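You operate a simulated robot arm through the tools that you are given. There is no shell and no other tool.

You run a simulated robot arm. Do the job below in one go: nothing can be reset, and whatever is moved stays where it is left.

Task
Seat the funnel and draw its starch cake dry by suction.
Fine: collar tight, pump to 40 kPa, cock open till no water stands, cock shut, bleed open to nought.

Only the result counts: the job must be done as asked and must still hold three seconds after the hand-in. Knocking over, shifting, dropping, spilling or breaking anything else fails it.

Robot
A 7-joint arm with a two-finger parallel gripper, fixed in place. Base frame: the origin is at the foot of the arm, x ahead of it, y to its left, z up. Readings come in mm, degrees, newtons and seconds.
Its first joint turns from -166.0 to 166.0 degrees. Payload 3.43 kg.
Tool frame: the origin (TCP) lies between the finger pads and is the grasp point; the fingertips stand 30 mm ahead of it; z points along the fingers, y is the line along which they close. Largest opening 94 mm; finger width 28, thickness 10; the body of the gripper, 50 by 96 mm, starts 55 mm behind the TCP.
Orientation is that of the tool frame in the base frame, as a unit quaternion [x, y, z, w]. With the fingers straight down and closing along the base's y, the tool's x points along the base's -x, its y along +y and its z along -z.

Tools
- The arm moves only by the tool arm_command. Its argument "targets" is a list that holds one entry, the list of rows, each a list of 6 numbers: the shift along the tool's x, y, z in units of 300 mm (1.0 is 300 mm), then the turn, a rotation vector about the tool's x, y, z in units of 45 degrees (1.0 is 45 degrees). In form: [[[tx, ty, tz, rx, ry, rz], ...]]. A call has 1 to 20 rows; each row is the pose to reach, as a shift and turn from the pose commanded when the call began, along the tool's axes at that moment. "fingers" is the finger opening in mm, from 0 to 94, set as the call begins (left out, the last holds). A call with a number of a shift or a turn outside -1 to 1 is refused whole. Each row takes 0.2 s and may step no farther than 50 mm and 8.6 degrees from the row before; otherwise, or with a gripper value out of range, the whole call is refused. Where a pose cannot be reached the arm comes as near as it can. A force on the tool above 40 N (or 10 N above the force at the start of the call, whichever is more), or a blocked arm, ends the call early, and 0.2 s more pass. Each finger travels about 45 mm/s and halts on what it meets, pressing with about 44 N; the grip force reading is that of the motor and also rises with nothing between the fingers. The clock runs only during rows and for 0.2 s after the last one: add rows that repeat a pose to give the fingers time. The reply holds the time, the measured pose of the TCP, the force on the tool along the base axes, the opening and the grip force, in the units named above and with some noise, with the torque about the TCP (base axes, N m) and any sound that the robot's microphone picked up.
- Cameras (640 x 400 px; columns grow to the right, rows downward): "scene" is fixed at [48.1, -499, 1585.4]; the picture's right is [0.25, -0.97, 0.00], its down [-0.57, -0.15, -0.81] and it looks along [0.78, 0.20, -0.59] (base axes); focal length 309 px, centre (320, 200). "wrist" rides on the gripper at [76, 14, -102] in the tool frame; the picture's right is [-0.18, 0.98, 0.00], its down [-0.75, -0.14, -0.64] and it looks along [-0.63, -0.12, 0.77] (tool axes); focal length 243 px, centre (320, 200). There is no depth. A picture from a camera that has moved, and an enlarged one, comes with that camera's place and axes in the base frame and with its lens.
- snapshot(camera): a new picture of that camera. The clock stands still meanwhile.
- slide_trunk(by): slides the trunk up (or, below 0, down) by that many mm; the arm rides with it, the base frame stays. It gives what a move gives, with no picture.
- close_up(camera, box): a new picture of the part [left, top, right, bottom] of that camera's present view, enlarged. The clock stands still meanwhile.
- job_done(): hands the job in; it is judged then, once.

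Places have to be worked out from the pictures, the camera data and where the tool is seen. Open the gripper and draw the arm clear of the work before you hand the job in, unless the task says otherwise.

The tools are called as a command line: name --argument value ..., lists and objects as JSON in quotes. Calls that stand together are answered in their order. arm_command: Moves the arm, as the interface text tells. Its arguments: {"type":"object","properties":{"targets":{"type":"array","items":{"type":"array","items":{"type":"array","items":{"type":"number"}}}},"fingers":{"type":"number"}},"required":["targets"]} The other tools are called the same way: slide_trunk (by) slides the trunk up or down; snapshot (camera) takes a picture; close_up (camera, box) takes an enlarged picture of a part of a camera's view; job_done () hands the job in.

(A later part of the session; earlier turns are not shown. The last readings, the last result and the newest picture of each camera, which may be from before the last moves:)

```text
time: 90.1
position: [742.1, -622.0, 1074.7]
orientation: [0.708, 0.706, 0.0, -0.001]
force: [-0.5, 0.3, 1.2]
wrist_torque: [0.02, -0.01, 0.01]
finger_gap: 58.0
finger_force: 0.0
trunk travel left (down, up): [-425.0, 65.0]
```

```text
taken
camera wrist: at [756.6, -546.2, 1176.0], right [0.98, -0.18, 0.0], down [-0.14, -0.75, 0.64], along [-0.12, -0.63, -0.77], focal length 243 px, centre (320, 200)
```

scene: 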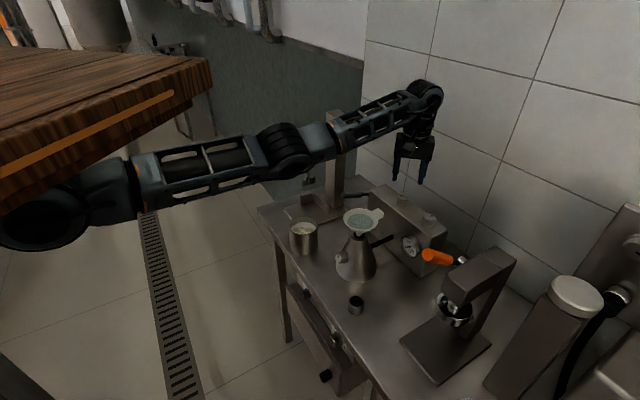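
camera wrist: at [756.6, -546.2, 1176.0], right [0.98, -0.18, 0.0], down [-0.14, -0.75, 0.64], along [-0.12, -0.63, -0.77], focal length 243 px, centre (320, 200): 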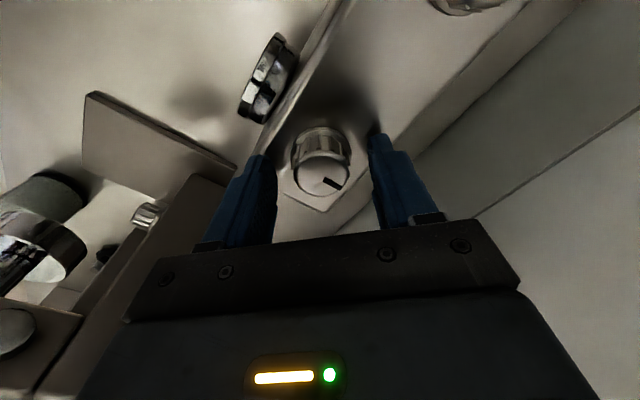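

Centred. I'll close and turn counter-clockwise back toward the start mark.

arm_command --targets '[[[0, 0, 0.008, 0, 0, 0], [0, 0, 0.012, 0, 0, 0], [0, 0, 0.012, 0, 0, 0], [0, 0, 0.012, 0, 0, 0], [0, 0, 0.012, 0, 0, -0.167], [0, 0, 0.012, 0, 0, -0.333], [0, 0, 0.012, 0, 0, -0.5], [0, 0, 0.012, 0, 0, -0.667], [0, 0, 0.012, 0, 0, -0.833], [0, 0, 0.012, 0, 0, -1.0]]]' --fingers 5

arm_command --targets '[[[0, 0, 0, 0, 0, -0.167], [0, 0, 0, 0, 0, -0.333], [0, 0, 0, 0, 0, -0.5], [0, 0, 0, 0, 0, -0.667], [0, 0, 0, 0, 0, -0.833], [0, 0, 0, 0, 0, -1.0], [0, 0, 0, 0, 0, -1.06]]]'

snapshot --camera "wrist"

```text
time: 92.3
position: [743.1, -622.2, 1070.8]
orientation: [0.382, 0.924, -0.001, 0.002]
force: [24.7, -12.4, 11.7]
wrist_torque: [-0.55, -0.27, -0.02]
finger_gap: 33.4
finger_force: 45.3
trunk travel left (down, up): [-425.0, 65.0]
```

```text
refused: -1.06 is not a number from -1 to 1
```

```text
taken
camera wrist: at [699.3, -558.0, 1173.2], right [0.82, 0.57, 0.0], down [0.43, -0.63, 0.64], along [0.37, -0.53, -0.76], focal length 243 px, centre (320, 200)
```

wrist: 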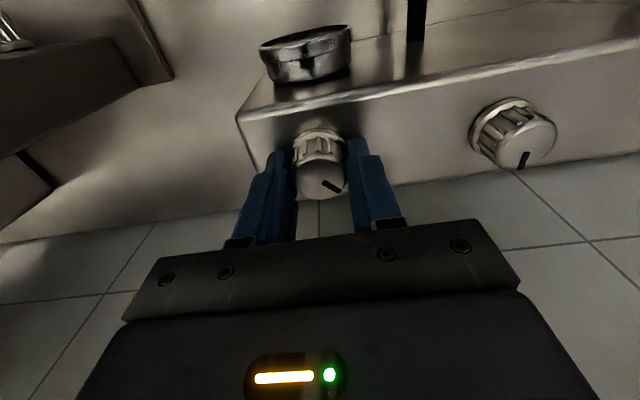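

Halfway back, with some side force, so I'll ease 2 mm along it. Then I'll finish the turn to the start stop.

arm_command --targets '[[[-0.007, 0.0025, 0, 0, 0, 0], [-0.007, 0.0025, 0, 0, 0, -0.167], [-0.007, 0.0025, 0, 0, 0, -0.333], [-0.007, 0.0025, 0, 0, 0, -0.5], [-0.007, 0.0025, 0, 0, 0, -0.667], [-0.007, 0.0025, 0, 0, 0, -0.833], [-0.007, 0.0025, 0, 0, 0, -1.0], [-0.007, 0.0025, 0, 0, 0, -1.0]]]'

snapshot --camera "wrist"

close_up --camera "scene" --box '[390, 225, 430, 265]'

```text
time: 94.1
position: [743.6, -622.6, 1071.1]
orientation: [0.0, 1.0, 0.001, 0.0]
force: [-9.5, 22.7, 16.6]
wrist_torque: [0.45, 1.01, -0.03]
finger_gap: 33.5
finger_force: 45.4
trunk travel left (down, up): [-425.0, 65.0]
```

```text
taken
camera wrist: at [667.6, -607.6, 1173.3], right [0.18, 0.98, 0.0], down [0.75, -0.14, 0.64], along [0.63, -0.12, -0.77], focal length 243 px, centre (320, 200)
```

wrist: 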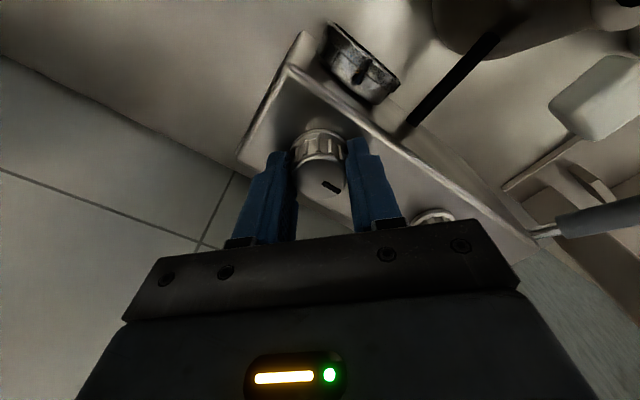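

```text
10.00 times, centred on (410, 245) of scene
camera zoom: at [48.1, -499.0, 1585.4], right [0.25, -0.97, 0.0], down [-0.57, -0.15, -0.81], along [0.78, 0.2, -0.59], focal length 3092 px, centre (-580, -250)
```

zoom: 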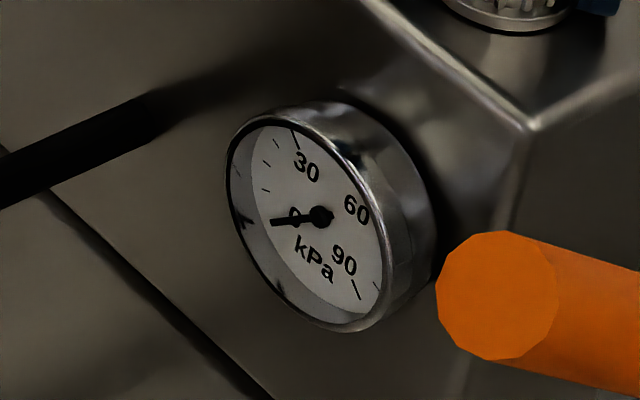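

Knob 2's pointer matches its original look, and I'll nudge 6° more to be sure it's on the stop. Then I'll release and go to the lever.

arm_command --targets '[[[0, 0, 0, 0, 0, -0.07], [0, 0, 0, 0, 0, -0.14], [0, 0, 0, 0, 0, -0.14]]]'

arm_command --targets '[[[0, 0, 0, 0, 0, 0], [0, 0, 0, 0, 0, 0], [0, 0, 0, 0, 0, 0], [0, 0, -0.15, 0, 0, 0], [0, 0, -0.3, 0, 0, 0], [0, 0, -0.42, 0, 0, 0], [-0.05, 0.12, -0.42, 0, 0, 0.167], [-0.1, 0.24, -0.42, 0, 0, 0.333], [-0.15, 0.36, -0.42, 0, 0, 0.5], [-0.2, 0.48, -0.42, 0, 0, 0.667], [-0.26, 0.6, -0.42, 0, 0, 0.833], [-0.3, 0.72, -0.42, 0, 0, 1.0], [-0.3, 0.72, -0.42, 0, 0, 1.0]]]' --fingers 60

snapshot --camera "wrist"

close_up --camera "scene" --box '[370, 180, 450, 260]'

```text
time: 94.9
position: [744.4, -621.3, 1070.1]
orientation: [-0.056, 0.998, 0.001, 0.001]
force: [-1.6, 29.2, 11.4]
wrist_torque: [0.21, 0.22, -0.28]
finger_gap: 33.3
finger_force: 44.8
trunk travel left (down, up): [-425.0, 65.0]
```

```text
time: 97.7
position: [898.1, -464.1, 1209.6]
orientation: [0.332, 0.943, 0.001, 0.0]
force: [-0.5, 0.3, 1.9]
wrist_torque: [-0.01, -0.04, 0.04]
finger_gap: 60.1
finger_force: 0.0
out of reach, approached as far as the arm can: row 6, 7, 8, 9, 10, 11, 12, 13
trunk travel left (down, up): [-425.0, 65.0]
```

```text
taken
camera wrist: at [848.7, -404.8, 1311.6], right [0.76, 0.65, 0.0], down [0.5, -0.58, 0.64], along [0.42, -0.49, -0.77], focal length 243 px, centre (320, 200)
```

wrist: 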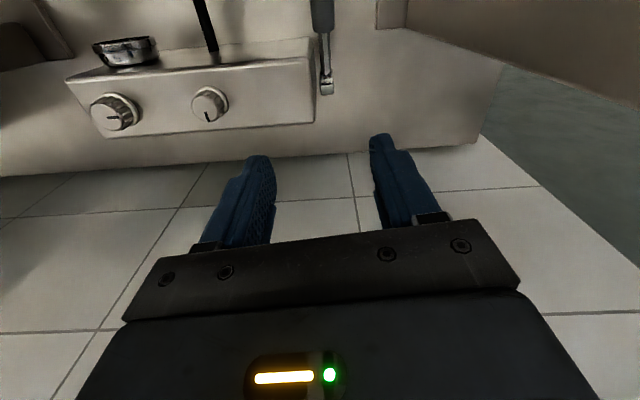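

```text
5.00 times, centred on (410, 220) of scene
camera zoom: at [48.1, -499.0, 1585.4], right [0.25, -0.97, 0.0], down [-0.57, -0.15, -0.81], along [0.78, 0.2, -0.59], focal length 1546 px, centre (-130, 100)
```

zoom: 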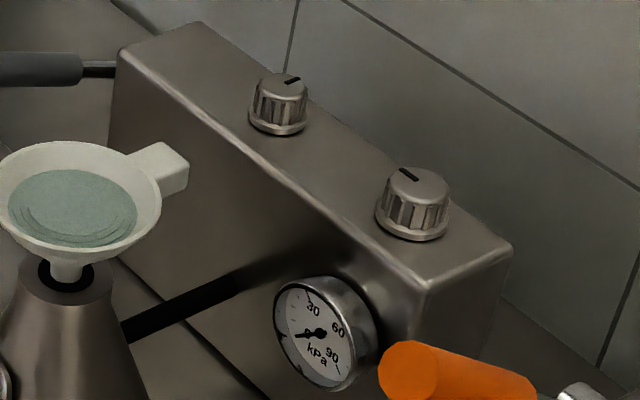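

Knob 1 now points to the wall and knob 2 is back at its start, but the arm ended up further out than I asked. I'll check where a null command holds it before going on.

arm_command --targets '[[[0, 0, 0, 0, 0, 0]]]'

```text
time: 98.1
position: [899.4, -463.9, 1208.2]
orientation: [0.332, 0.943, 0.0, -0.002]
force: [-0.1, -0.9, 0.3]
wrist_torque: [0.0, -0.03, 0.0]
finger_gap: 60.0
finger_force: 0.0
trunk travel left (down, up): [-425.0, 65.0]
```

It holds steady. I'll move back over the lever handle.

arm_command --targets '[[[0.086, 0.017, 0.01, 0, 0, 0.045], [0.172, 0.034, 0.02, 0, 0, 0.09], [0.259, 0.051, 0.03, 0, 0, 0.135], [0.259, 0.051, 0.03, 0, 0, 0.135]]]'

snapshot --camera "wrist"

```text
time: 99.1
position: [909.3, -451.2, 1212.4]
orientation: [0.382, 0.924, 0.0, 0.0]
force: [0.3, 0.0, -0.3]
wrist_torque: [0.01, 0.01, -0.01]
finger_gap: 59.8
finger_force: 0.1
out of reach, approached as far as the arm can: row 1, 2, 3, 4
trunk travel left (down, up): [-425.0, 65.0]
```

```text
taken
camera wrist: at [865.4, -386.9, 1314.3], right [0.82, 0.57, 0.0], down [0.43, -0.63, 0.64], along [0.36, -0.53, -0.77], focal length 243 px, centre (320, 200)
```

wrist: 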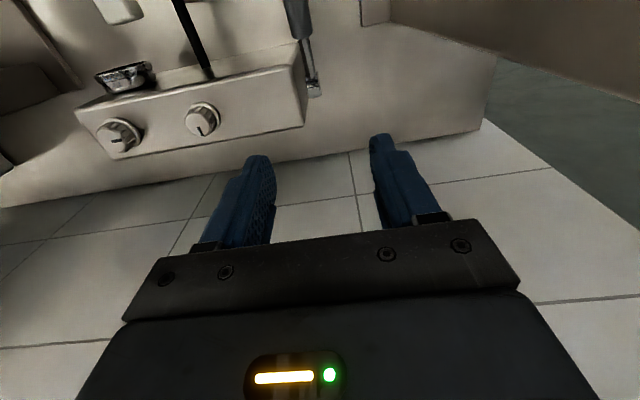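

The arm is stretched at its reach limit and the commanded pose has drifted from the real one. A small trunk slide down should bring the work height closer and re-sync the command.

slide_trunk --by -30

arm_command --targets '[[[0, 0, 0, 0, 0, 0]]]'

```text
time: 99.9
position: [908.8, -450.5, 1181.2]
orientation: [0.382, 0.924, -0.001, 0.0]
force: [-0.3, 0.4, -0.3]
wrist_torque: [-0.02, -0.04, 0.02]
finger_gap: 60.1
finger_force: 0.2
trunk travel left (down, up): [-395.0, 95.0]
```

```text
time: 100.3
position: [909.6, -451.5, 1182.4]
orientation: [0.381, 0.925, 0.0, 0.0]
force: [1.3, 0.4, 0.3]
wrist_torque: [0.01, 0.01, 0.02]
finger_gap: 60.0
finger_force: 0.1
trunk travel left (down, up): [-395.0, 95.0]
```

The command is back in sync. I'll move inward over the handle.

arm_command --targets '[[[0.065, -0.008, 0, 0, 0, 0], [0.13, -0.016, 0, 0, 0, 0], [0.195, -0.024, 0, 0, 0, 0], [0.258, -0.032, 0, 0, 0, 0], [0.258, -0.032, 0, 0, 0, 0]]]'

snapshot --camera "wrist"

```text
time: 101.5
position: [907.6, -451.3, 1191.3]
orientation: [0.381, 0.925, 0.0, -0.001]
force: [-0.2, 0.2, 0.0]
wrist_torque: [0.05, -0.02, 0.01]
finger_gap: 60.1
finger_force: 0.0
out of reach, approached as far as the arm can: row 1, 2, 3, 4, 5
trunk travel left (down, up): [-395.0, 95.0]
```

```text
taken
camera wrist: at [863.9, -386.0, 1294.3], right [0.82, 0.57, 0.0], down [0.44, -0.63, 0.64], along [0.36, -0.53, -0.77], focal length 243 px, centre (320, 200)
```

wrist: 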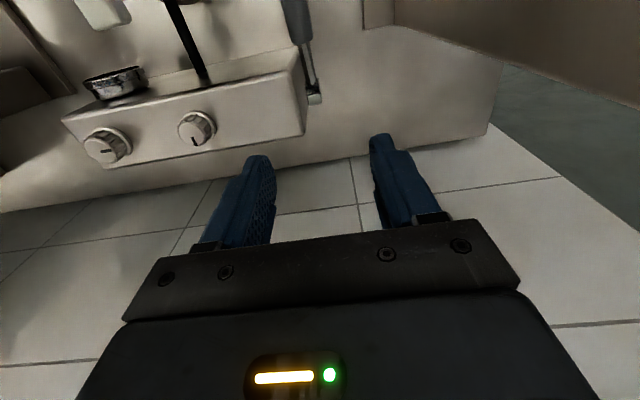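

The arm won't come inward and looks straightened out. I'll look at its configuration in the scene.

snapshot --camera "scene"

```text
taken
```

scene: 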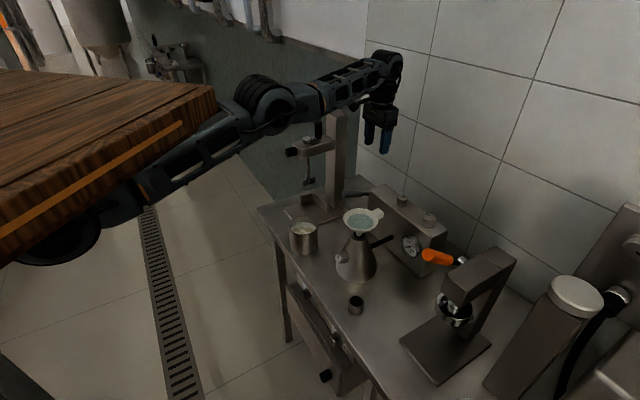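

The arm has flipped to an elbow-up posture and seems to be at a joint limit. I'll test which way it can still move with a small upward shift.

arm_command --targets '[[[0, 0, -0.05, 0, 0, 0], [0, 0, -0.1, 0, 0, 0], [0, 0, -0.15, 0, 0, 0]]]'

snapshot --camera "scene"

```text
time: 102.3
position: [903.8, -446.5, 1234.3]
orientation: [0.381, 0.925, 0.0, -0.001]
force: [-0.5, -0.6, 0.2]
wrist_torque: [0.03, -0.01, 0.02]
finger_gap: 59.9
finger_force: 0.1
out of reach, approached as far as the arm can: row 3
trunk travel left (down, up): [-395.0, 95.0]
```

```text
taken
```

scene: 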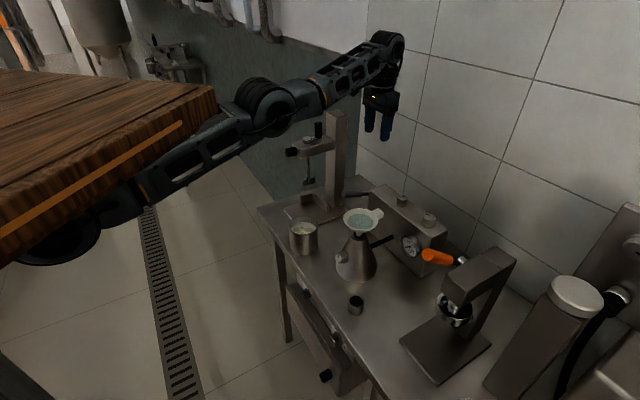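

It can move vertically. I'll swing back sideways toward the pump's near end at a shorter radius, to unwind the arm posture while staying high over everything.

arm_command --targets '[[[0.015, -0.105, 0.02, 0, 0, 0], [0.03, -0.21, 0.04, 0, 0, 0], [0.045, -0.316, 0.06, 0, 0, 0], [0.06, -0.421, 0.08, 0, 0, 0], [0.075, -0.527, 0.1, 0, 0, 0], [0.09, -0.632, 0.12, 0, 0, 0], [0.105, -0.738, 0.14, 0, 0, 0], [0.12, -0.843, 0.16, 0, 0, 0]]]'

snapshot --camera "scene"

```text
time: 104.1
position: [725.9, -623.0, 1191.5]
orientation: [0.38, 0.925, 0.001, -0.001]
force: [-0.4, 0.4, -0.3]
wrist_torque: [-0.04, 0.03, -0.06]
finger_gap: 60.1
finger_force: 0.1
out of reach, approached as far as the arm can: row 1, 2, 3, 4, 5, 6, 7, 8
trunk travel left (down, up): [-395.0, 95.0]
```

```text
taken
```

scene: 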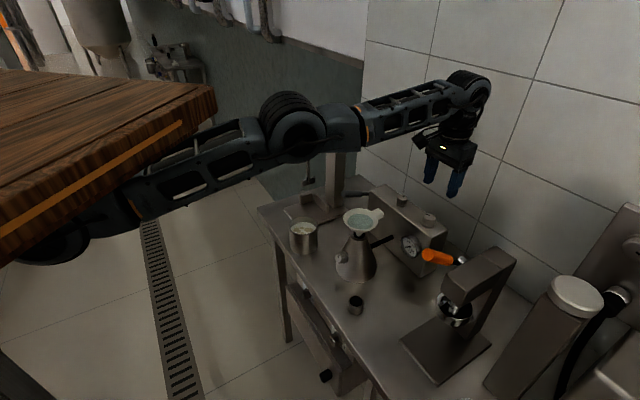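

Closer to normal now. I'll lower here over the pump's near end (tips stay above the knobs), where the arm worked well before.

arm_command --targets '[[[0, 0, 0.08, 0, 0, 0], [0, 0, 0.16, 0, 0, 0], [0, 0, 0.23, 0, 0, 0], [0, 0, 0.23, 0, 0, 0]]]'

snapshot --camera "scene"

```text
time: 105.1
position: [728.1, -630.3, 1123.4]
orientation: [0.381, 0.925, 0.0, -0.001]
force: [0.7, 0.4, -0.3]
wrist_torque: [-0.01, 0.01, -0.03]
finger_gap: 60.0
finger_force: 0.1
out of reach, approached as far as the arm can: row 1, 2, 3, 4
trunk travel left (down, up): [-395.0, 95.0]
```

```text
taken
```

scene: 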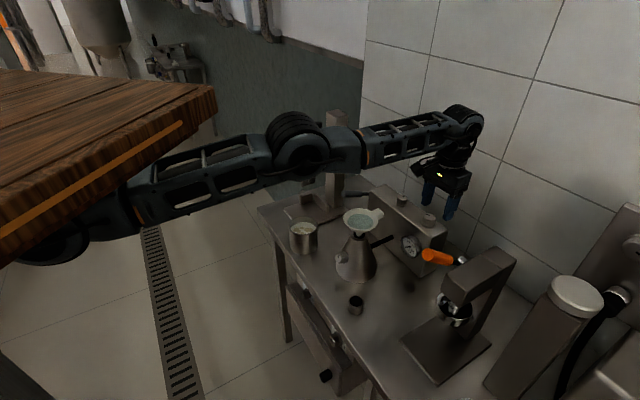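

The hand follows but stays pinned at the reach boundary. I'll hold a slightly inward, lower target for many rows to see whether the solver works its way off it.

arm_command --targets '[[[0.03, 0, 0, 0, 0, 0], [0.06, 0, 0, 0, 0, 0], [0.09, 0, 0, 0, 0, 0], [0.12, 0, 0, 0, 0, 0], [0.15, 0, 0, 0, 0, 0], [0.18, 0, 0, 0, 0, 0], [0.21, 0, 0, 0, 0, 0], [0.24, 0, 0, 0, 0, 0], [0.24, 0, 0, 0, 0, 0], [0.24, 0, 0, 0, 0, 0]]]'

snapshot --camera "scene"

```text
time: 107.3
position: [721.7, -635.6, 1125.9]
orientation: [0.381, 0.925, 0.0, -0.001]
force: [0.6, 0.3, 0.3]
wrist_torque: [0.0, 0.0, 0.0]
finger_gap: 60.1
finger_force: 0.1
out of reach, approached as far as the arm can: row 1, 2, 3, 4, 5, 6, 7, 8, 9, 10
trunk travel left (down, up): [-395.0, 95.0]
```

```text
taken
```

scene: 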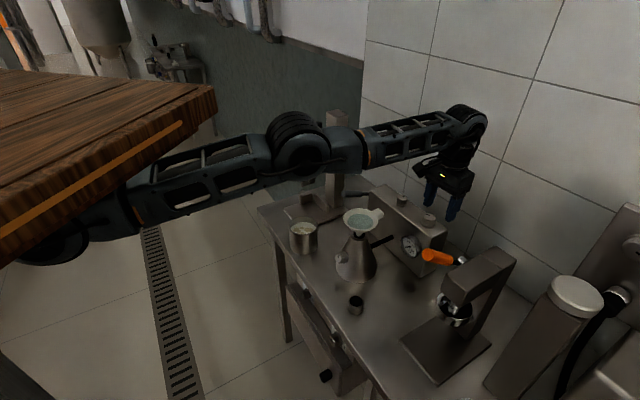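

It only slides along the boundary, so the arm is straight. I'll do a large move upward and inward, away from everything, so the elbow has to bend.

arm_command --targets '[[[0.03, 0, -0.14, 0, 0, 0], [0.06, 0, -0.28, 0, 0, 0], [0.1, 0, -0.42, 0, 0, 0], [0.14, 0, -0.56, 0, 0, 0], [0.2, 0, -0.7, 0, 0, 0], [0.27, 0, -0.84, 0, 0, 0], [0.27, 0, -0.84, 0, 0, 0]]]'

snapshot --camera "scene"

```text
time: 108.9
position: [670.4, -592.5, 1381.9]
orientation: [0.381, 0.924, 0.001, 0.0]
force: [0.3, 0.0, 0.6]
wrist_torque: [-0.03, 0.02, 0.01]
finger_gap: 59.7
finger_force: 0.0
out of reach, approached as far as the arm can: row 1, 2, 3, 4, 5, 6, 7
trunk travel left (down, up): [-395.0, 95.0]
```

```text
taken
```

scene: 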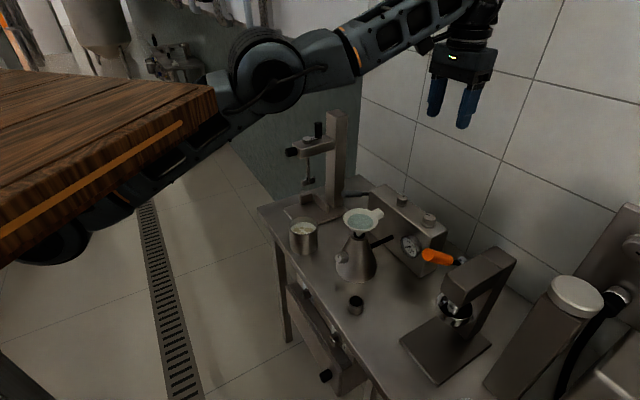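

Still on the boundary, with the arm straight. I'll try the opposite direction, a long move straight down at the shorter radius, staying clear of the press stand.

arm_command --targets '[[[0, 0, 0.12, 0, 0, 0], [0, 0, 0.24, 0, 0, 0], [0, 0, 0.36, 0, 0, 0], [0, 0, 0.48, 0, 0, 0], [0, 0, 0.6, 0, 0, 0], [0, 0, 0.6, 0, 0, 0]]]'

snapshot --camera "scene"

```text
time: 110.3
position: [701.7, -635.2, 1208.6]
orientation: [0.381, 0.925, 0.001, -0.001]
force: [0.5, -0.1, -0.8]
wrist_torque: [0.03, 0.01, 0.01]
finger_gap: 59.8
finger_force: 0.1
out of reach, approached as far as the arm can: row 1, 2, 3, 4, 5, 6
trunk travel left (down, up): [-395.0, 95.0]
```

```text
taken
```

scene: 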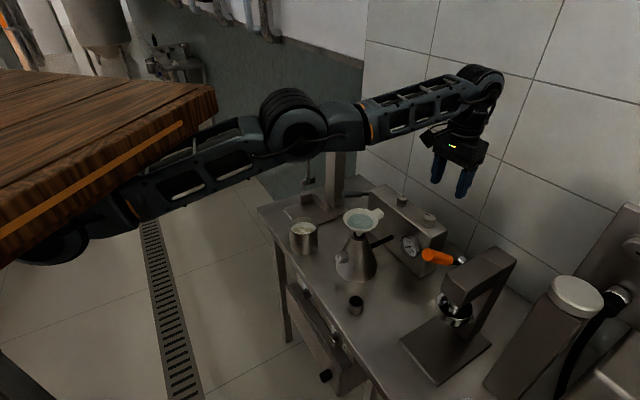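

No luck that way either. A wrist limit may be the cause, so I'll tilt the tool so its body leans toward the robot while still high, and see if that frees the radial motion.

arm_command --targets '[[[0, 0, -0.05, 0, -0.17, 0], [0, 0, -0.1, 0, -0.34, 0], [0, 0, -0.15, 0, -0.51, 0], [0.1, 0, -0.2, 0, -0.51, 0], [0.2, 0, -0.25, 0, -0.51, 0], [0.2, 0, -0.25, 0, -0.51, 0]]]'

snapshot --camera "scene"

```text
time: 111.7
position: [710.0, -691.6, 1324.1]
orientation: [0.374, 0.906, -0.074, 0.183]
force: [-0.9, 0.1, -0.1]
wrist_torque: [-0.01, 0.01, 0.0]
finger_gap: 60.1
finger_force: 0.1
out of reach, approached as far as the arm can: row 1, 2, 3, 4, 5, 6
trunk travel left (down, up): [-395.0, 95.0]
```

```text
taken
```

scene: 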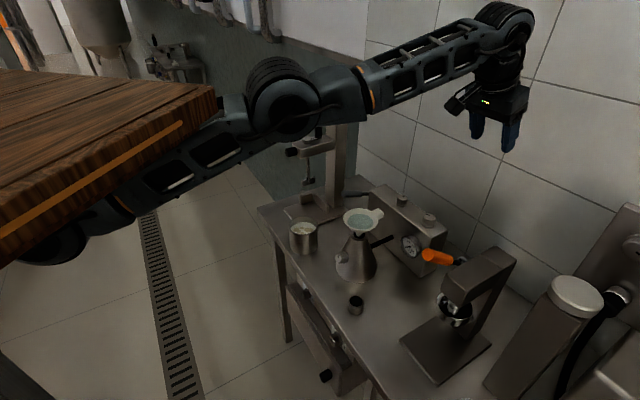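

The wrist stays pinned on a sphere, so the elbow is locked near straight, probably bent slightly the wrong way. I'll untilt, stretch fully outward while high and clear of the wall, and then come down and in so it bends the right way.

arm_command --targets '[[[0, 0, 0, 0, 0.17, 0], [0, 0, 0, 0, 0.34, 0], [0, 0, 0, 0, 0.51, 0], [0, 0, 0, 0, 0.51, 0]]]'

arm_command --targets '[[[-0.05, 0.1, 0, 0, 0, 0], [-0.1, 0.2, 0, 0, 0, 0], [-0.15, 0.3, 0, 0, 0, 0], [-0.2, 0.4, 0, 0, 0, 0], [-0.25, 0.5, 0, 0, 0, 0], [-0.3, 0.5, 0, 0, 0, 0]]]'

snapshot --camera "scene"

```text
time: 112.7
position: [691.6, -603.0, 1326.5]
orientation: [0.381, 0.924, 0.004, -0.005]
force: [-0.5, 0.0, -0.6]
wrist_torque: [0.06, -0.04, -0.03]
finger_gap: 59.7
finger_force: 0.1
out of reach, approached as far as the arm can: row 1, 2, 3, 4
trunk travel left (down, up): [-395.0, 95.0]
```

```text
time: 114.1
position: [815.7, -512.8, 1311.3]
orientation: [0.381, 0.924, 0.0, 0.0]
force: [-0.5, 0.5, 1.3]
wrist_torque: [-0.01, -0.02, 0.0]
finger_gap: 60.0
finger_force: 0.1
out of reach, approached as far as the arm can: row 1, 2, 3, 4, 5, 6
trunk travel left (down, up): [-395.0, 95.0]
```

```text
taken
```

scene: 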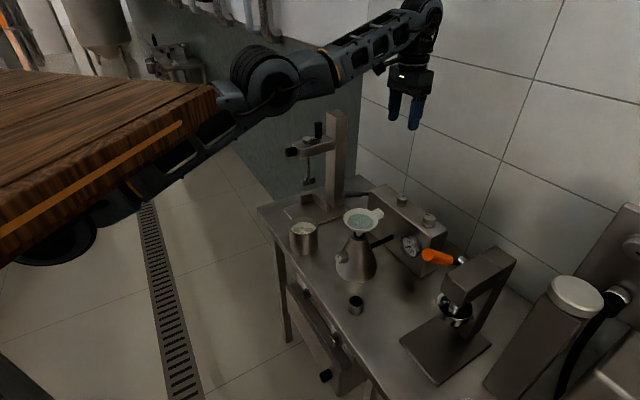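

Fully stretched now. I'll come down and inward in one motion and see if the elbow bends the right way.

arm_command --targets '[[[0.0, 0, 0.14, 0, 0, 0], [0.02, 0, 0.28, 0, 0, 0], [0.08, 0, 0.38, 0, 0, 0], [0.14, 0, 0.45, 0, 0, 0], [0.2, 0, 0.5, 0, 0, 0], [0.2, 0, 0.5, 0, 0, 0]]]'

snapshot --camera "scene"

```text
time: 115.5
position: [836.0, -535.0, 1174.5]
orientation: [0.381, 0.924, 0.001, -0.001]
force: [0.1, -0.2, 0.5]
wrist_torque: [0.03, 0.0, -0.03]
finger_gap: 59.8
finger_force: 0.1
out of reach, approached as far as the arm can: row 1, 2, 3, 4, 5, 6
trunk travel left (down, up): [-395.0, 95.0]
```

```text
taken
```

scene: 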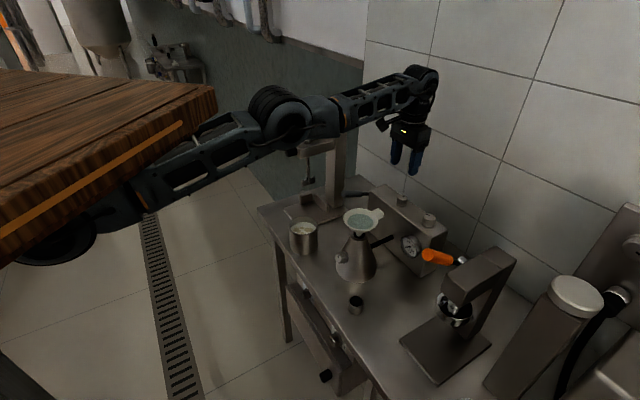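

The pinning may come from the upper arm's posture near the wooden table rather than from reach. I'll look at that region closely.

close_up --camera "scene" --box '[0, 50, 300, 280]'

```text
1.74 times, centred on (150, 165) of scene
camera zoom: at [48.1, -499.0, 1585.4], right [0.25, -0.97, 0.0], down [-0.57, -0.15, -0.81], along [0.78, 0.2, -0.59], focal length 538 px, centre (616, 261)
```

zoom: 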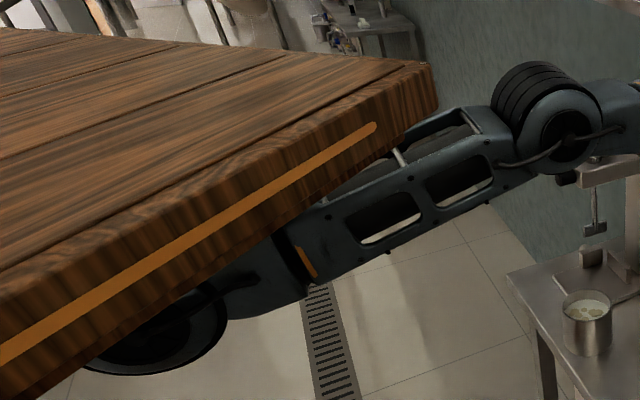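

The wood block is part of the robot's own trunk, so nothing is blocked; the solver is just stuck in a straight-arm posture. I'll go higher and try a long swing to the left and inward, the one direction I haven't tried cleanly.

arm_command --targets '[[[0, 0, -0.14, 0, 0, 0], [0, 0, -0.28, 0, 0, 0], [0, 0, -0.42, 0, 0, 0], [0, 0, -0.55, 0, 0, 0], [0.1, 0.1, -0.55, 0, 0, 0], [0.2, 0.2, -0.55, 0, 0, 0], [0.3, 0.3, -0.55, 0, 0, 0], [0.4, 0.4, -0.55, 0, 0, 0], [0.5, 0.5, -0.55, 0, 0, 0], [0.6, 0.6, -0.55, 0, 0, 0], [0.7, 0.7, -0.55, 0, 0, 0], [0.8, 0.8, -0.55, 0, 0, 0], [0.9, 0.9, -0.55, 0, 0, 0]]]'

snapshot --camera "scene"

```text
time: 118.3
position: [973.8, -209.7, 1371.2]
orientation: [0.382, 0.924, 0.0, 0.0]
force: [-1.0, -1.3, -0.7]
wrist_torque: [0.07, -0.01, -0.01]
finger_gap: 60.1
finger_force: 0.0
out of reach, approached as far as the arm can: row 1, 2, 3, 4, 5, 6, 7, 8, 9, 10, 11, 12, 13
trunk travel left (down, up): [-395.0, 95.0]
```

```text
taken
```

scene: 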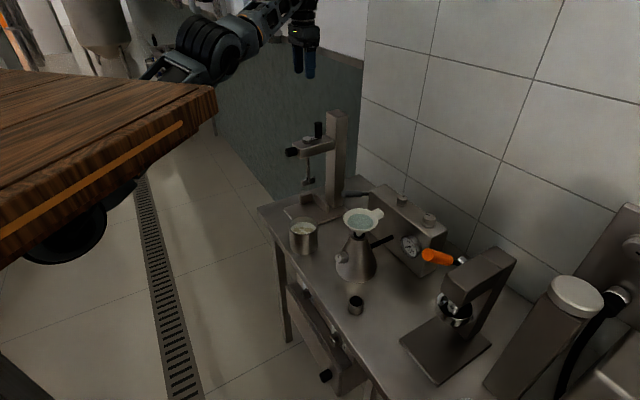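

Fitting the stuck points gives a sphere centred near (307,0,1071) with radius 760, so the elbow is at full stretch. Knob 2 lies right on that limit, which is how I got here. I'll stretch outward slightly and then arc upward and inward to coax the elbow to bend.

arm_command --targets '[[[-0.04, 0.021, -0.02, 0, 0, 0], [-0.08, 0.042, -0.04, 0, 0, 0], [-0.08, 0.042, -0.04, 0, 0, 0], [0.02, -0.01, -0.12, 0, 0, 0], [0.1, -0.05, -0.18, 0, 0, 0], [0.18, -0.09, -0.23, 0, 0, 0], [0.226, -0.117, -0.253, 0, 0, 0], [0.226, -0.117, -0.253, 0, 0, 0]]]'

```text
time: 120.1
position: [896.1, -186.2, 1446.6]
orientation: [0.38, 0.925, 0.0, -0.001]
force: [0.2, 1.4, -0.2]
wrist_torque: [0.0, 0.02, -0.02]
finger_gap: 60.2
finger_force: 0.0
out of reach, approached as far as the arm can: row 1, 2, 3, 4, 5
trunk travel left (down, up): [-395.0, 95.0]
```

The last rows were reached, so the elbow has bent again. I'll continue inward to a comfortable spot above the bench and check the posture.

arm_command --targets '[[[0.12, -0.05, 0.03, 0, 0, 0], [0.24, -0.1, 0.06, 0, 0, 0], [0.36, -0.15, 0.09, 0, 0, 0], [0.46, -0.2, 0.12, 0, 0, 0], [0.46, -0.2, 0.12, 0, 0, 0]]]'

snapshot --camera "scene"

```text
time: 121.3
position: [750.5, -145.3, 1412.1]
orientation: [0.393, 0.92, 0.003, 0.002]
force: [0.4, -1.4, 1.4]
wrist_torque: [0.01, 0.0, 0.02]
finger_gap: 59.7
finger_force: 0.1
trunk travel left (down, up): [-395.0, 95.0]
```

```text
taken
```

scene: 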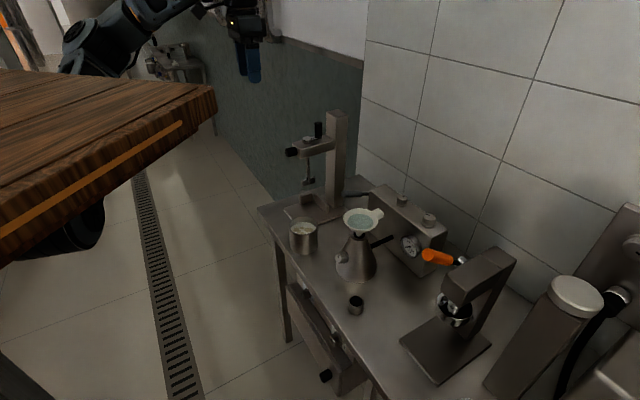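

The posture is good again, with the elbow bent upward and well clear. I'll return over the pump handle by an arc that stays above the crank stand.

arm_command --targets '[[[-0.12, -0.05, 0.02, 0, 0, 0], [-0.24, -0.1, 0.05, 0, 0, 0], [-0.36, -0.15, 0.1, 0, 0, 0], [-0.48, -0.2, 0.17, 0, 0, 0], [-0.6, -0.25, 0.26, 0, 0, 0], [-0.7, -0.3, 0.37, 0, 0, -0.01], [-0.78, -0.33, 0.48, 0, 0, -0.02], [-0.83, -0.35, 0.6, 0, 0, -0.028], [-0.847, -0.36, 0.7, 0, 0, -0.028], [-0.847, -0.36, 0.7, 0, 0, -0.028]]]'

snapshot --camera "scene"

snapshot --camera "wrist"

```text
time: 123.5
position: [859.3, -389.5, 1199.0]
orientation: [0.371, 0.929, 0.001, 0.0]
force: [0.3, -1.0, -0.2]
wrist_torque: [-0.01, -0.02, -0.04]
finger_gap: 59.8
finger_force: 0.0
trunk travel left (down, up): [-395.0, 95.0]
```

```text
taken
```

scene: 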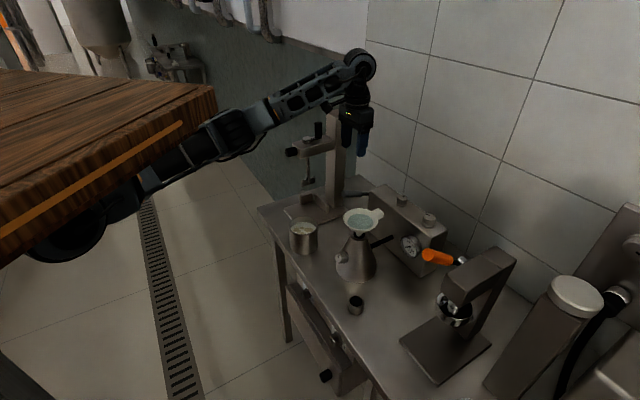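

```text
taken
camera wrist: at [814.0, -326.0, 1301.4], right [0.81, 0.59, 0.0], down [0.45, -0.62, 0.64], along [0.38, -0.52, -0.77], focal length 243 px, centre (320, 200)
```

wrist: 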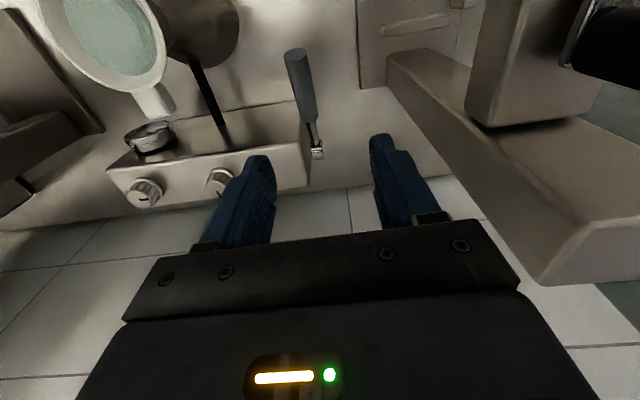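

I'm about 18 mm off sideways. I'll correct that, descend onto the handle, and close.

arm_command --targets '[[[-0.003, -0.03, 0.1, 0, 0, 0.015], [-0.005, -0.06, 0.22, 0, 0, 0.03], [-0.005, -0.06, 0.36, 0, 0, 0.03], [-0.005, -0.06, 0.5, 0, 0, 0.03], [-0.005, -0.06, 0.588, 0, 0, 0.03], [-0.005, -0.06, 0.588, 0, 0, 0.03]]]'

snapshot --camera "wrist"

```text
time: 124.9
position: [844.8, -402.0, 1020.3]
orientation: [0.381, 0.924, 0.0, 0.0]
force: [0.7, 0.5, 0.5]
wrist_torque: [-0.01, 0.03, -0.03]
finger_gap: 59.8
finger_force: 0.0
trunk travel left (down, up): [-395.0, 95.0]
```

```text
taken
camera wrist: at [802.7, -337.8, 1123.7], right [0.82, 0.57, 0.0], down [0.43, -0.63, 0.64], along [0.36, -0.53, -0.77], focal length 243 px, centre (320, 200)
```

wrist: 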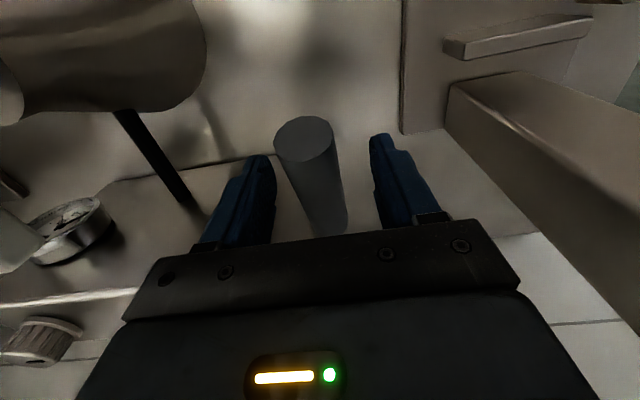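

Aligned. I'll close and do a full down-stroke with the half-rate tilt, then read the gauge.

arm_command --targets '[[[0, 0, 0, 0, 0, 0], [0, 0, 0, 0, 0, 0], [0, 0, 0, 0, 0, 0], [0, 0, 0, 0, 0, 0], [0.007, 0, 0.021, 0, -0.044, 0], [0.0127, 0, 0.043, 0, -0.089, 0], [0.0187, 0, 0.0853, 0, -0.2, 0], [0.0187, 0, 0.128, 0, -0.32, 0], [0.0107, 0, 0.165, 0, -0.44, 0], [0.0, 0, 0.195, 0, -0.56, 0]]]' --fingers 5

close_up --camera "scene" --box '[390, 225, 430, 265]'

```text
time: 127.1
position: [846.4, -400.6, 965.6]
orientation: [0.373, 0.902, -0.083, 0.203]
force: [20.6, -1.2, 17.9]
wrist_torque: [-0.62, -0.49, -0.16]
finger_gap: 25.6
finger_force: 45.0
trunk travel left (down, up): [-395.0, 95.0]
```

```text
10.00 times, centred on (410, 245) of scene
camera zoom: at [48.1, -499.0, 1585.4], right [0.25, -0.97, 0.0], down [-0.57, -0.15, -0.81], along [0.78, 0.2, -0.59], focal length 3092 px, centre (-580, -250)
```

zoom: 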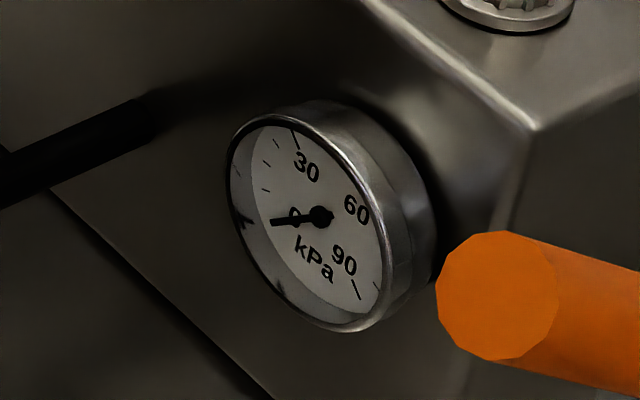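

Still 0, about 5 mm short of the bottom. I'll go to the stop and then back up, reading the gauge at both ends.

arm_command --targets '[[[-0.006, 0, 0.012, 0, -0.06, 0], [-0.01, 0, 0.02, 0, -0.12, 0]]]'

close_up --camera "scene" --box '[390, 225, 430, 265]'

arm_command --targets '[[[-0.01, 0, -0.042, 0, 0.13, 0], [-0.026, 0, -0.082, 0, 0.27, 0], [-0.046, 0, -0.12, 0, 0.4, 0], [-0.072, 0, -0.153, 0, 0.54, 0], [-0.099, 0, -0.18, 0, 0.66, 0], [-0.099, 0, -0.18, 0, 0.66, 0]]]'

close_up --camera "scene" --box '[390, 225, 430, 265]'

```text
time: 127.7
position: [848.3, -403.3, 960.9]
orientation: [0.368, 0.892, -0.1, 0.242]
force: [-7.5, 28.2, 18.7]
wrist_torque: [0.4, 0.55, -0.12]
finger_gap: 25.8
finger_force: 44.8
trunk travel left (down, up): [-395.0, 95.0]
```

```text
10.00 times, centred on (410, 245) of scene
camera zoom: at [48.1, -499.0, 1585.4], right [0.25, -0.97, 0.0], down [-0.57, -0.15, -0.81], along [0.78, 0.2, -0.59], focal length 3092 px, centre (-580, -250)
```

zoom: 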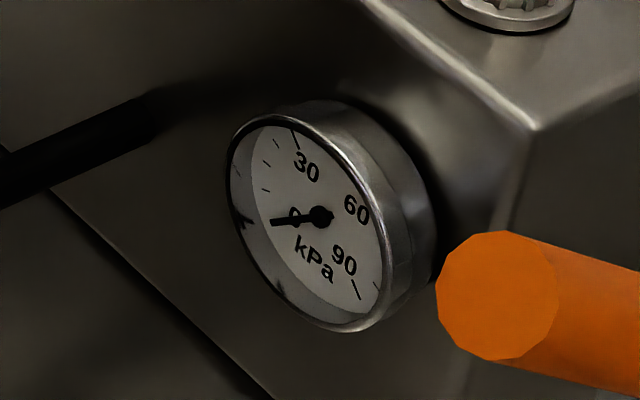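

```text
time: 129.1
position: [849.4, -403.8, 1020.8]
orientation: [0.381, 0.925, -0.003, 0.006]
force: [9.6, 19.2, -25.3]
wrist_torque: [-0.84, -0.46, -0.07]
finger_gap: 25.6
finger_force: 44.9
trunk travel left (down, up): [-395.0, 95.0]
```

```text
10.00 times, centred on (410, 245) of scene
camera zoom: at [48.1, -499.0, 1585.4], right [0.25, -0.97, 0.0], down [-0.57, -0.15, -0.81], along [0.78, 0.2, -0.59], focal length 3092 px, centre (-580, -250)
```

zoom: 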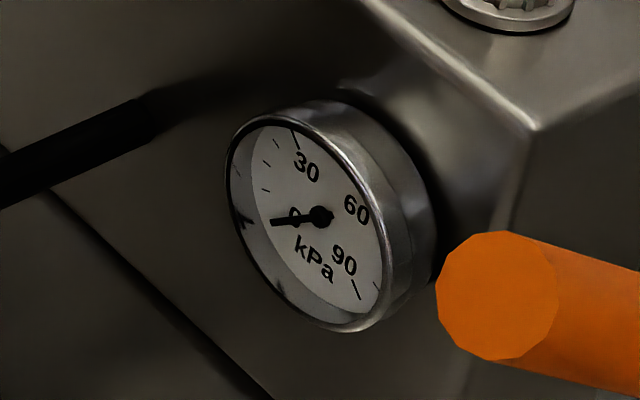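

All four knob combinations read 0 over a full stroke, so the leak is probably at the funnel seat or the flask's own cock. I'll release the lever and bring the wrist camera low in front of the flask to inspect the seat and the flask knob.

arm_command --targets '[[[0, 0, 0.006, 0, 0, 0], [0, 0, 0.006, 0, 0, 0], [0, 0, 0.006, 0, 0, 0], [0, 0, -0.12, 0, 0, 0], [0, 0, -0.28, 0, 0, 0], [0, 0, -0.44, 0, 0, 0], [0, 0, -0.55, 0, 0, 0]]]' --fingers 94

arm_command --targets '[[[0.105, -0.06, 0, 0, 0, 0], [0.21, -0.12, 0, 0, 0, 0], [0.315, -0.18, 0, 0, 0, 0], [0.42, -0.24, 0, 0, 0, 0], [0.525, -0.3, 0, 0, 0, 0], [0.63, -0.36, 0, 0, 0, 0], [0.735, -0.42, 0, 0, 0, 0], [0.84, -0.48, 0, 0, 0, 0]]]'

snapshot --camera "wrist"

snapshot --camera "scene"

```text
time: 130.7
position: [844.4, -402.8, 1184.0]
orientation: [0.382, 0.924, -0.003, 0.007]
force: [-0.1, 0.4, 0.1]
wrist_torque: [0.04, 0.05, 0.01]
finger_gap: 93.8
finger_force: 0.0
trunk travel left (down, up): [-395.0, 95.0]
```

```text
time: 132.5
position: [567.3, -324.1, 1181.8]
orientation: [0.381, 0.924, -0.003, 0.006]
force: [0.3, -0.7, -0.2]
wrist_torque: [-0.04, 0.03, -0.02]
finger_gap: 94.3
finger_force: 0.0
trunk travel left (down, up): [-395.0, 95.0]
```

```text
taken
camera wrist: at [523.0, -260.2, 1283.8], right [0.82, 0.57, 0.0], down [0.43, -0.63, 0.65], along [0.37, -0.54, -0.76], focal length 243 px, centre (320, 200)
```

wrist: 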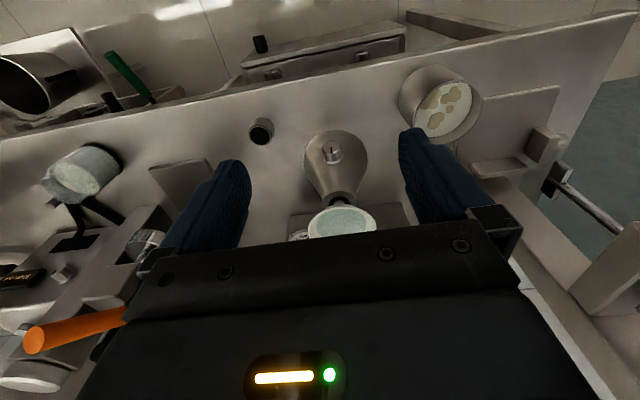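

```text
taken
```

scene: 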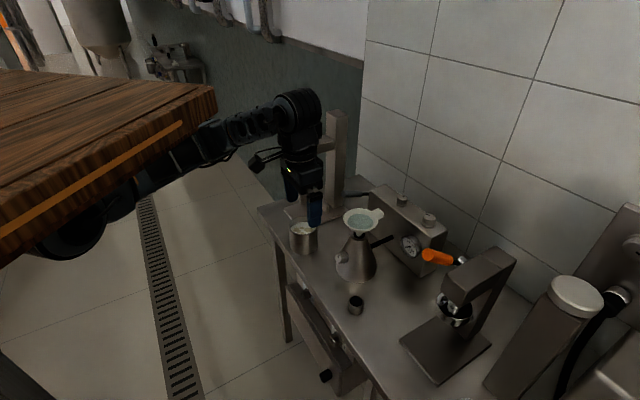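

Flask, funnel and knob are in line ahead. I'll tilt the tool back about 34° while lowering, to get a near-level view between the fingers.

arm_command --targets '[[[0, 0, 0.09, 0, -0.19, 0], [0, 0, 0.18, 0, -0.38, 0], [0, 0, 0.27, 0, -0.57, 0], [0, 0, 0.36, 0, -0.76, 0], [0, 0, 0.42, 0, -0.76, 0], [0, 0, 0.42, 0, -0.76, 0]]]'

snapshot --camera "wrist"

```text
time: 133.9
position: [568.5, -326.4, 1056.5]
orientation: [0.364, 0.881, -0.115, 0.279]
force: [-0.5, -0.4, -0.5]
wrist_torque: [0.01, 0.0, 0.01]
finger_gap: 93.9
finger_force: 0.1
trunk travel left (down, up): [-395.0, 95.0]
```

```text
taken
camera wrist: at [492.6, -230.1, 1097.8], right [0.8, 0.59, 0.11], down [0.08, -0.28, 0.96], along [0.59, -0.76, -0.26], focal length 243 px, centre (320, 200)
```

wrist: 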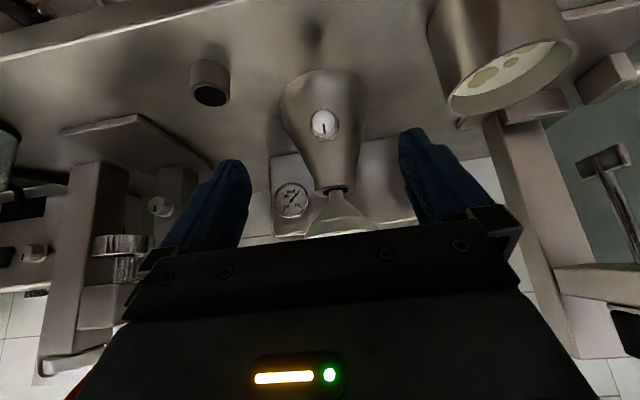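

The view is upside down but nearly level. I'll enlarge the seat and the flask knob.

close_up --camera "wrist" --box '[280, 150, 400, 240]'

close_up --camera "wrist" --box '[260, 60, 390, 160]'

close_up --camera "wrist" --box '[260, 150, 320, 220]'

```text
4.44 times, centred on (340, 195) of wrist
camera zoom: at [492.6, -230.1, 1097.8], right [0.8, 0.59, 0.11], down [0.08, -0.28, 0.96], along [0.59, -0.76, -0.26], focal length 1078 px, centre (231, 222)
```

zoom: 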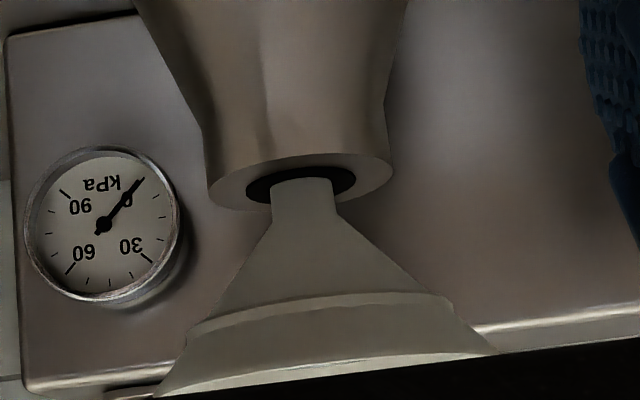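

```text
4.00 times, centred on (325, 110) of wrist
camera zoom: at [492.6, -230.1, 1097.8], right [0.8, 0.59, 0.11], down [0.08, -0.28, 0.96], along [0.59, -0.76, -0.26], focal length 970 px, centre (300, 560)
```

zoom: 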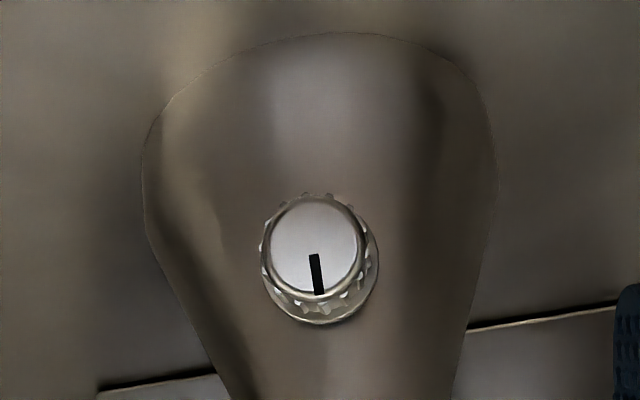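

```text
5.71 times, centred on (290, 185) of wrist
camera zoom: at [492.6, -230.1, 1097.8], right [0.8, 0.59, 0.11], down [0.08, -0.28, 0.96], along [0.59, -0.76, -0.26], focal length 1386 px, centre (491, 286)
```

zoom: 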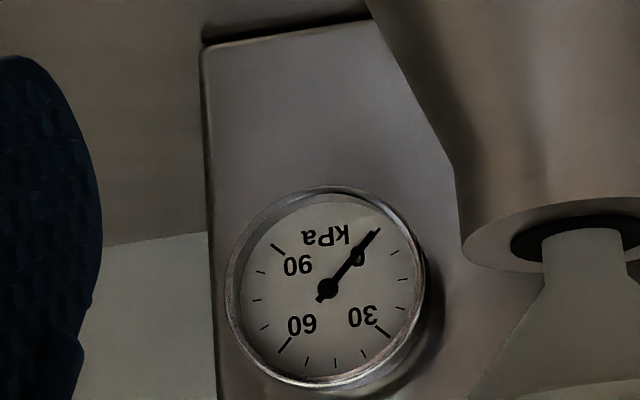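

The level view is informative: about 11 mm of bare stem still shows between the rubber collar and the funnel's cone, so the collar isn't tight yet. I'll go back over the funnel and press it down on the rim again, working it with a small twist.

arm_command --targets '[[[-0.058, 0, -0.086, 0, 0.19, 0], [-0.117, 0, -0.173, 0, 0.38, 0], [-0.175, 0, -0.259, 0, 0.57, 0], [-0.233, 0, -0.345, 0, 0.76, 0], [-0.233, 0, -0.345, 0, 0.76, 0]]]' --fingers 84

arm_command --targets '[[[-0.09, 0, 0, 0, 0.012, 0], [-0.18, 0, 0, 0, 0.012, 0], [-0.27, 0, 0, 0, 0.012, 0], [-0.36, 0, 0, 0, 0.012, 0], [-0.45, 0, 0, 0, 0.012, 0], [-0.5633, -0.004, 0, 0, 0.012, 0], [-0.5633, -0.004, 0, 0, 0.012, 0]]]'

snapshot --camera "wrist"

```text
time: 135.1
position: [567.9, -327.6, 1183.5]
orientation: [0.382, 0.924, -0.002, 0.006]
force: [-0.5, 0.4, -0.6]
wrist_torque: [0.0, -0.02, -0.02]
finger_gap: 84.1
finger_force: 0.1
trunk travel left (down, up): [-395.0, 95.0]
```

```text
time: 136.7
position: [685.1, -448.2, 1185.4]
orientation: [0.382, 0.924, -0.001, 0.003]
force: [-0.1, 0.6, -0.8]
wrist_torque: [0.01, 0.01, -0.01]
finger_gap: 84.1
finger_force: 0.0
trunk travel left (down, up): [-395.0, 95.0]
```

```text
taken
camera wrist: at [641.6, -383.3, 1287.0], right [0.82, 0.57, 0.0], down [0.43, -0.63, 0.65], along [0.37, -0.53, -0.76], focal length 243 px, centre (320, 200)
```

wrist: 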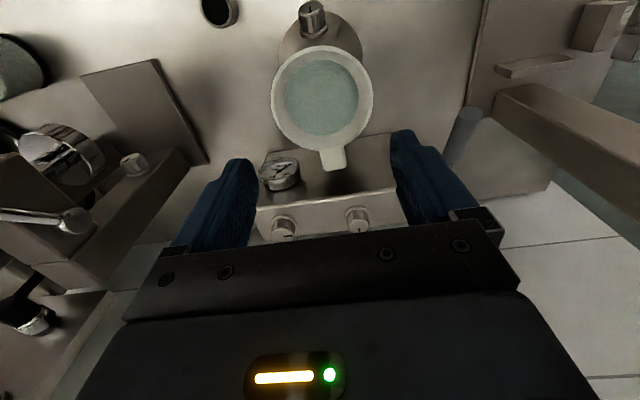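

The wrist view says the funnel centre is about 6 mm further along tool +x than where I pressed before, so that push was off-centre. I'll shift, then descend to the rim.

arm_command --targets '[[[0.02, 0.004, 0, 0, 0.007, 0], [0.02, 0.004, 0.1, 0, 0.007, 0], [0.02, 0.004, 0.2, 0, 0.007, 0], [0.02, 0.004, 0.27, 0, 0.007, 0], [0.02, 0.004, 0.285, 0, 0.007, 0], [0.02, 0.004, 0.29, 0, 0.007, 0]]]'

snapshot --camera "wrist"

close_up --camera "scene" --box '[330, 190, 400, 245]'

```text
time: 138.1
position: [683.5, -442.6, 1098.0]
orientation: [0.382, 0.924, 0.0, 0.0]
force: [0.5, -0.6, -0.8]
wrist_torque: [0.0, 0.03, -0.01]
finger_gap: 83.9
finger_force: 0.2
trunk travel left (down, up): [-395.0, 95.0]
```

```text
taken
camera wrist: at [639.9, -378.1, 1200.5], right [0.82, 0.57, 0.0], down [0.43, -0.63, 0.64], along [0.36, -0.53, -0.77], focal length 243 px, centre (320, 200)
```

wrist: 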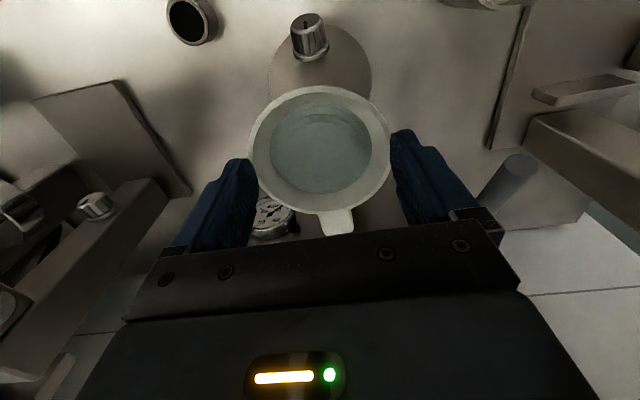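

```text
7.27 times, centred on (365, 218) of scene
camera zoom: at [48.1, -499.0, 1585.4], right [0.25, -0.97, 0.0], down [-0.57, -0.15, -0.81], along [0.78, 0.2, -0.59], focal length 2249 px, centre (-7, 73)
```

zoom: 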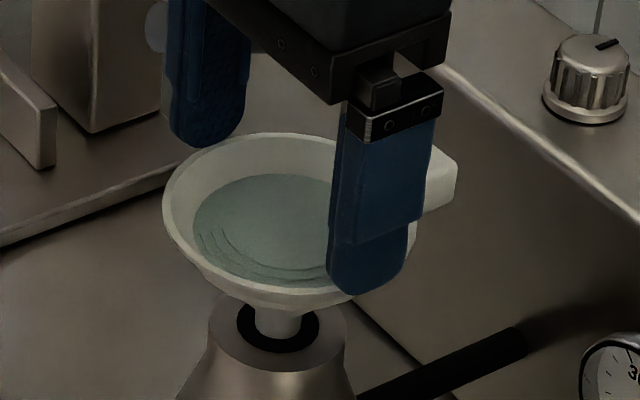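

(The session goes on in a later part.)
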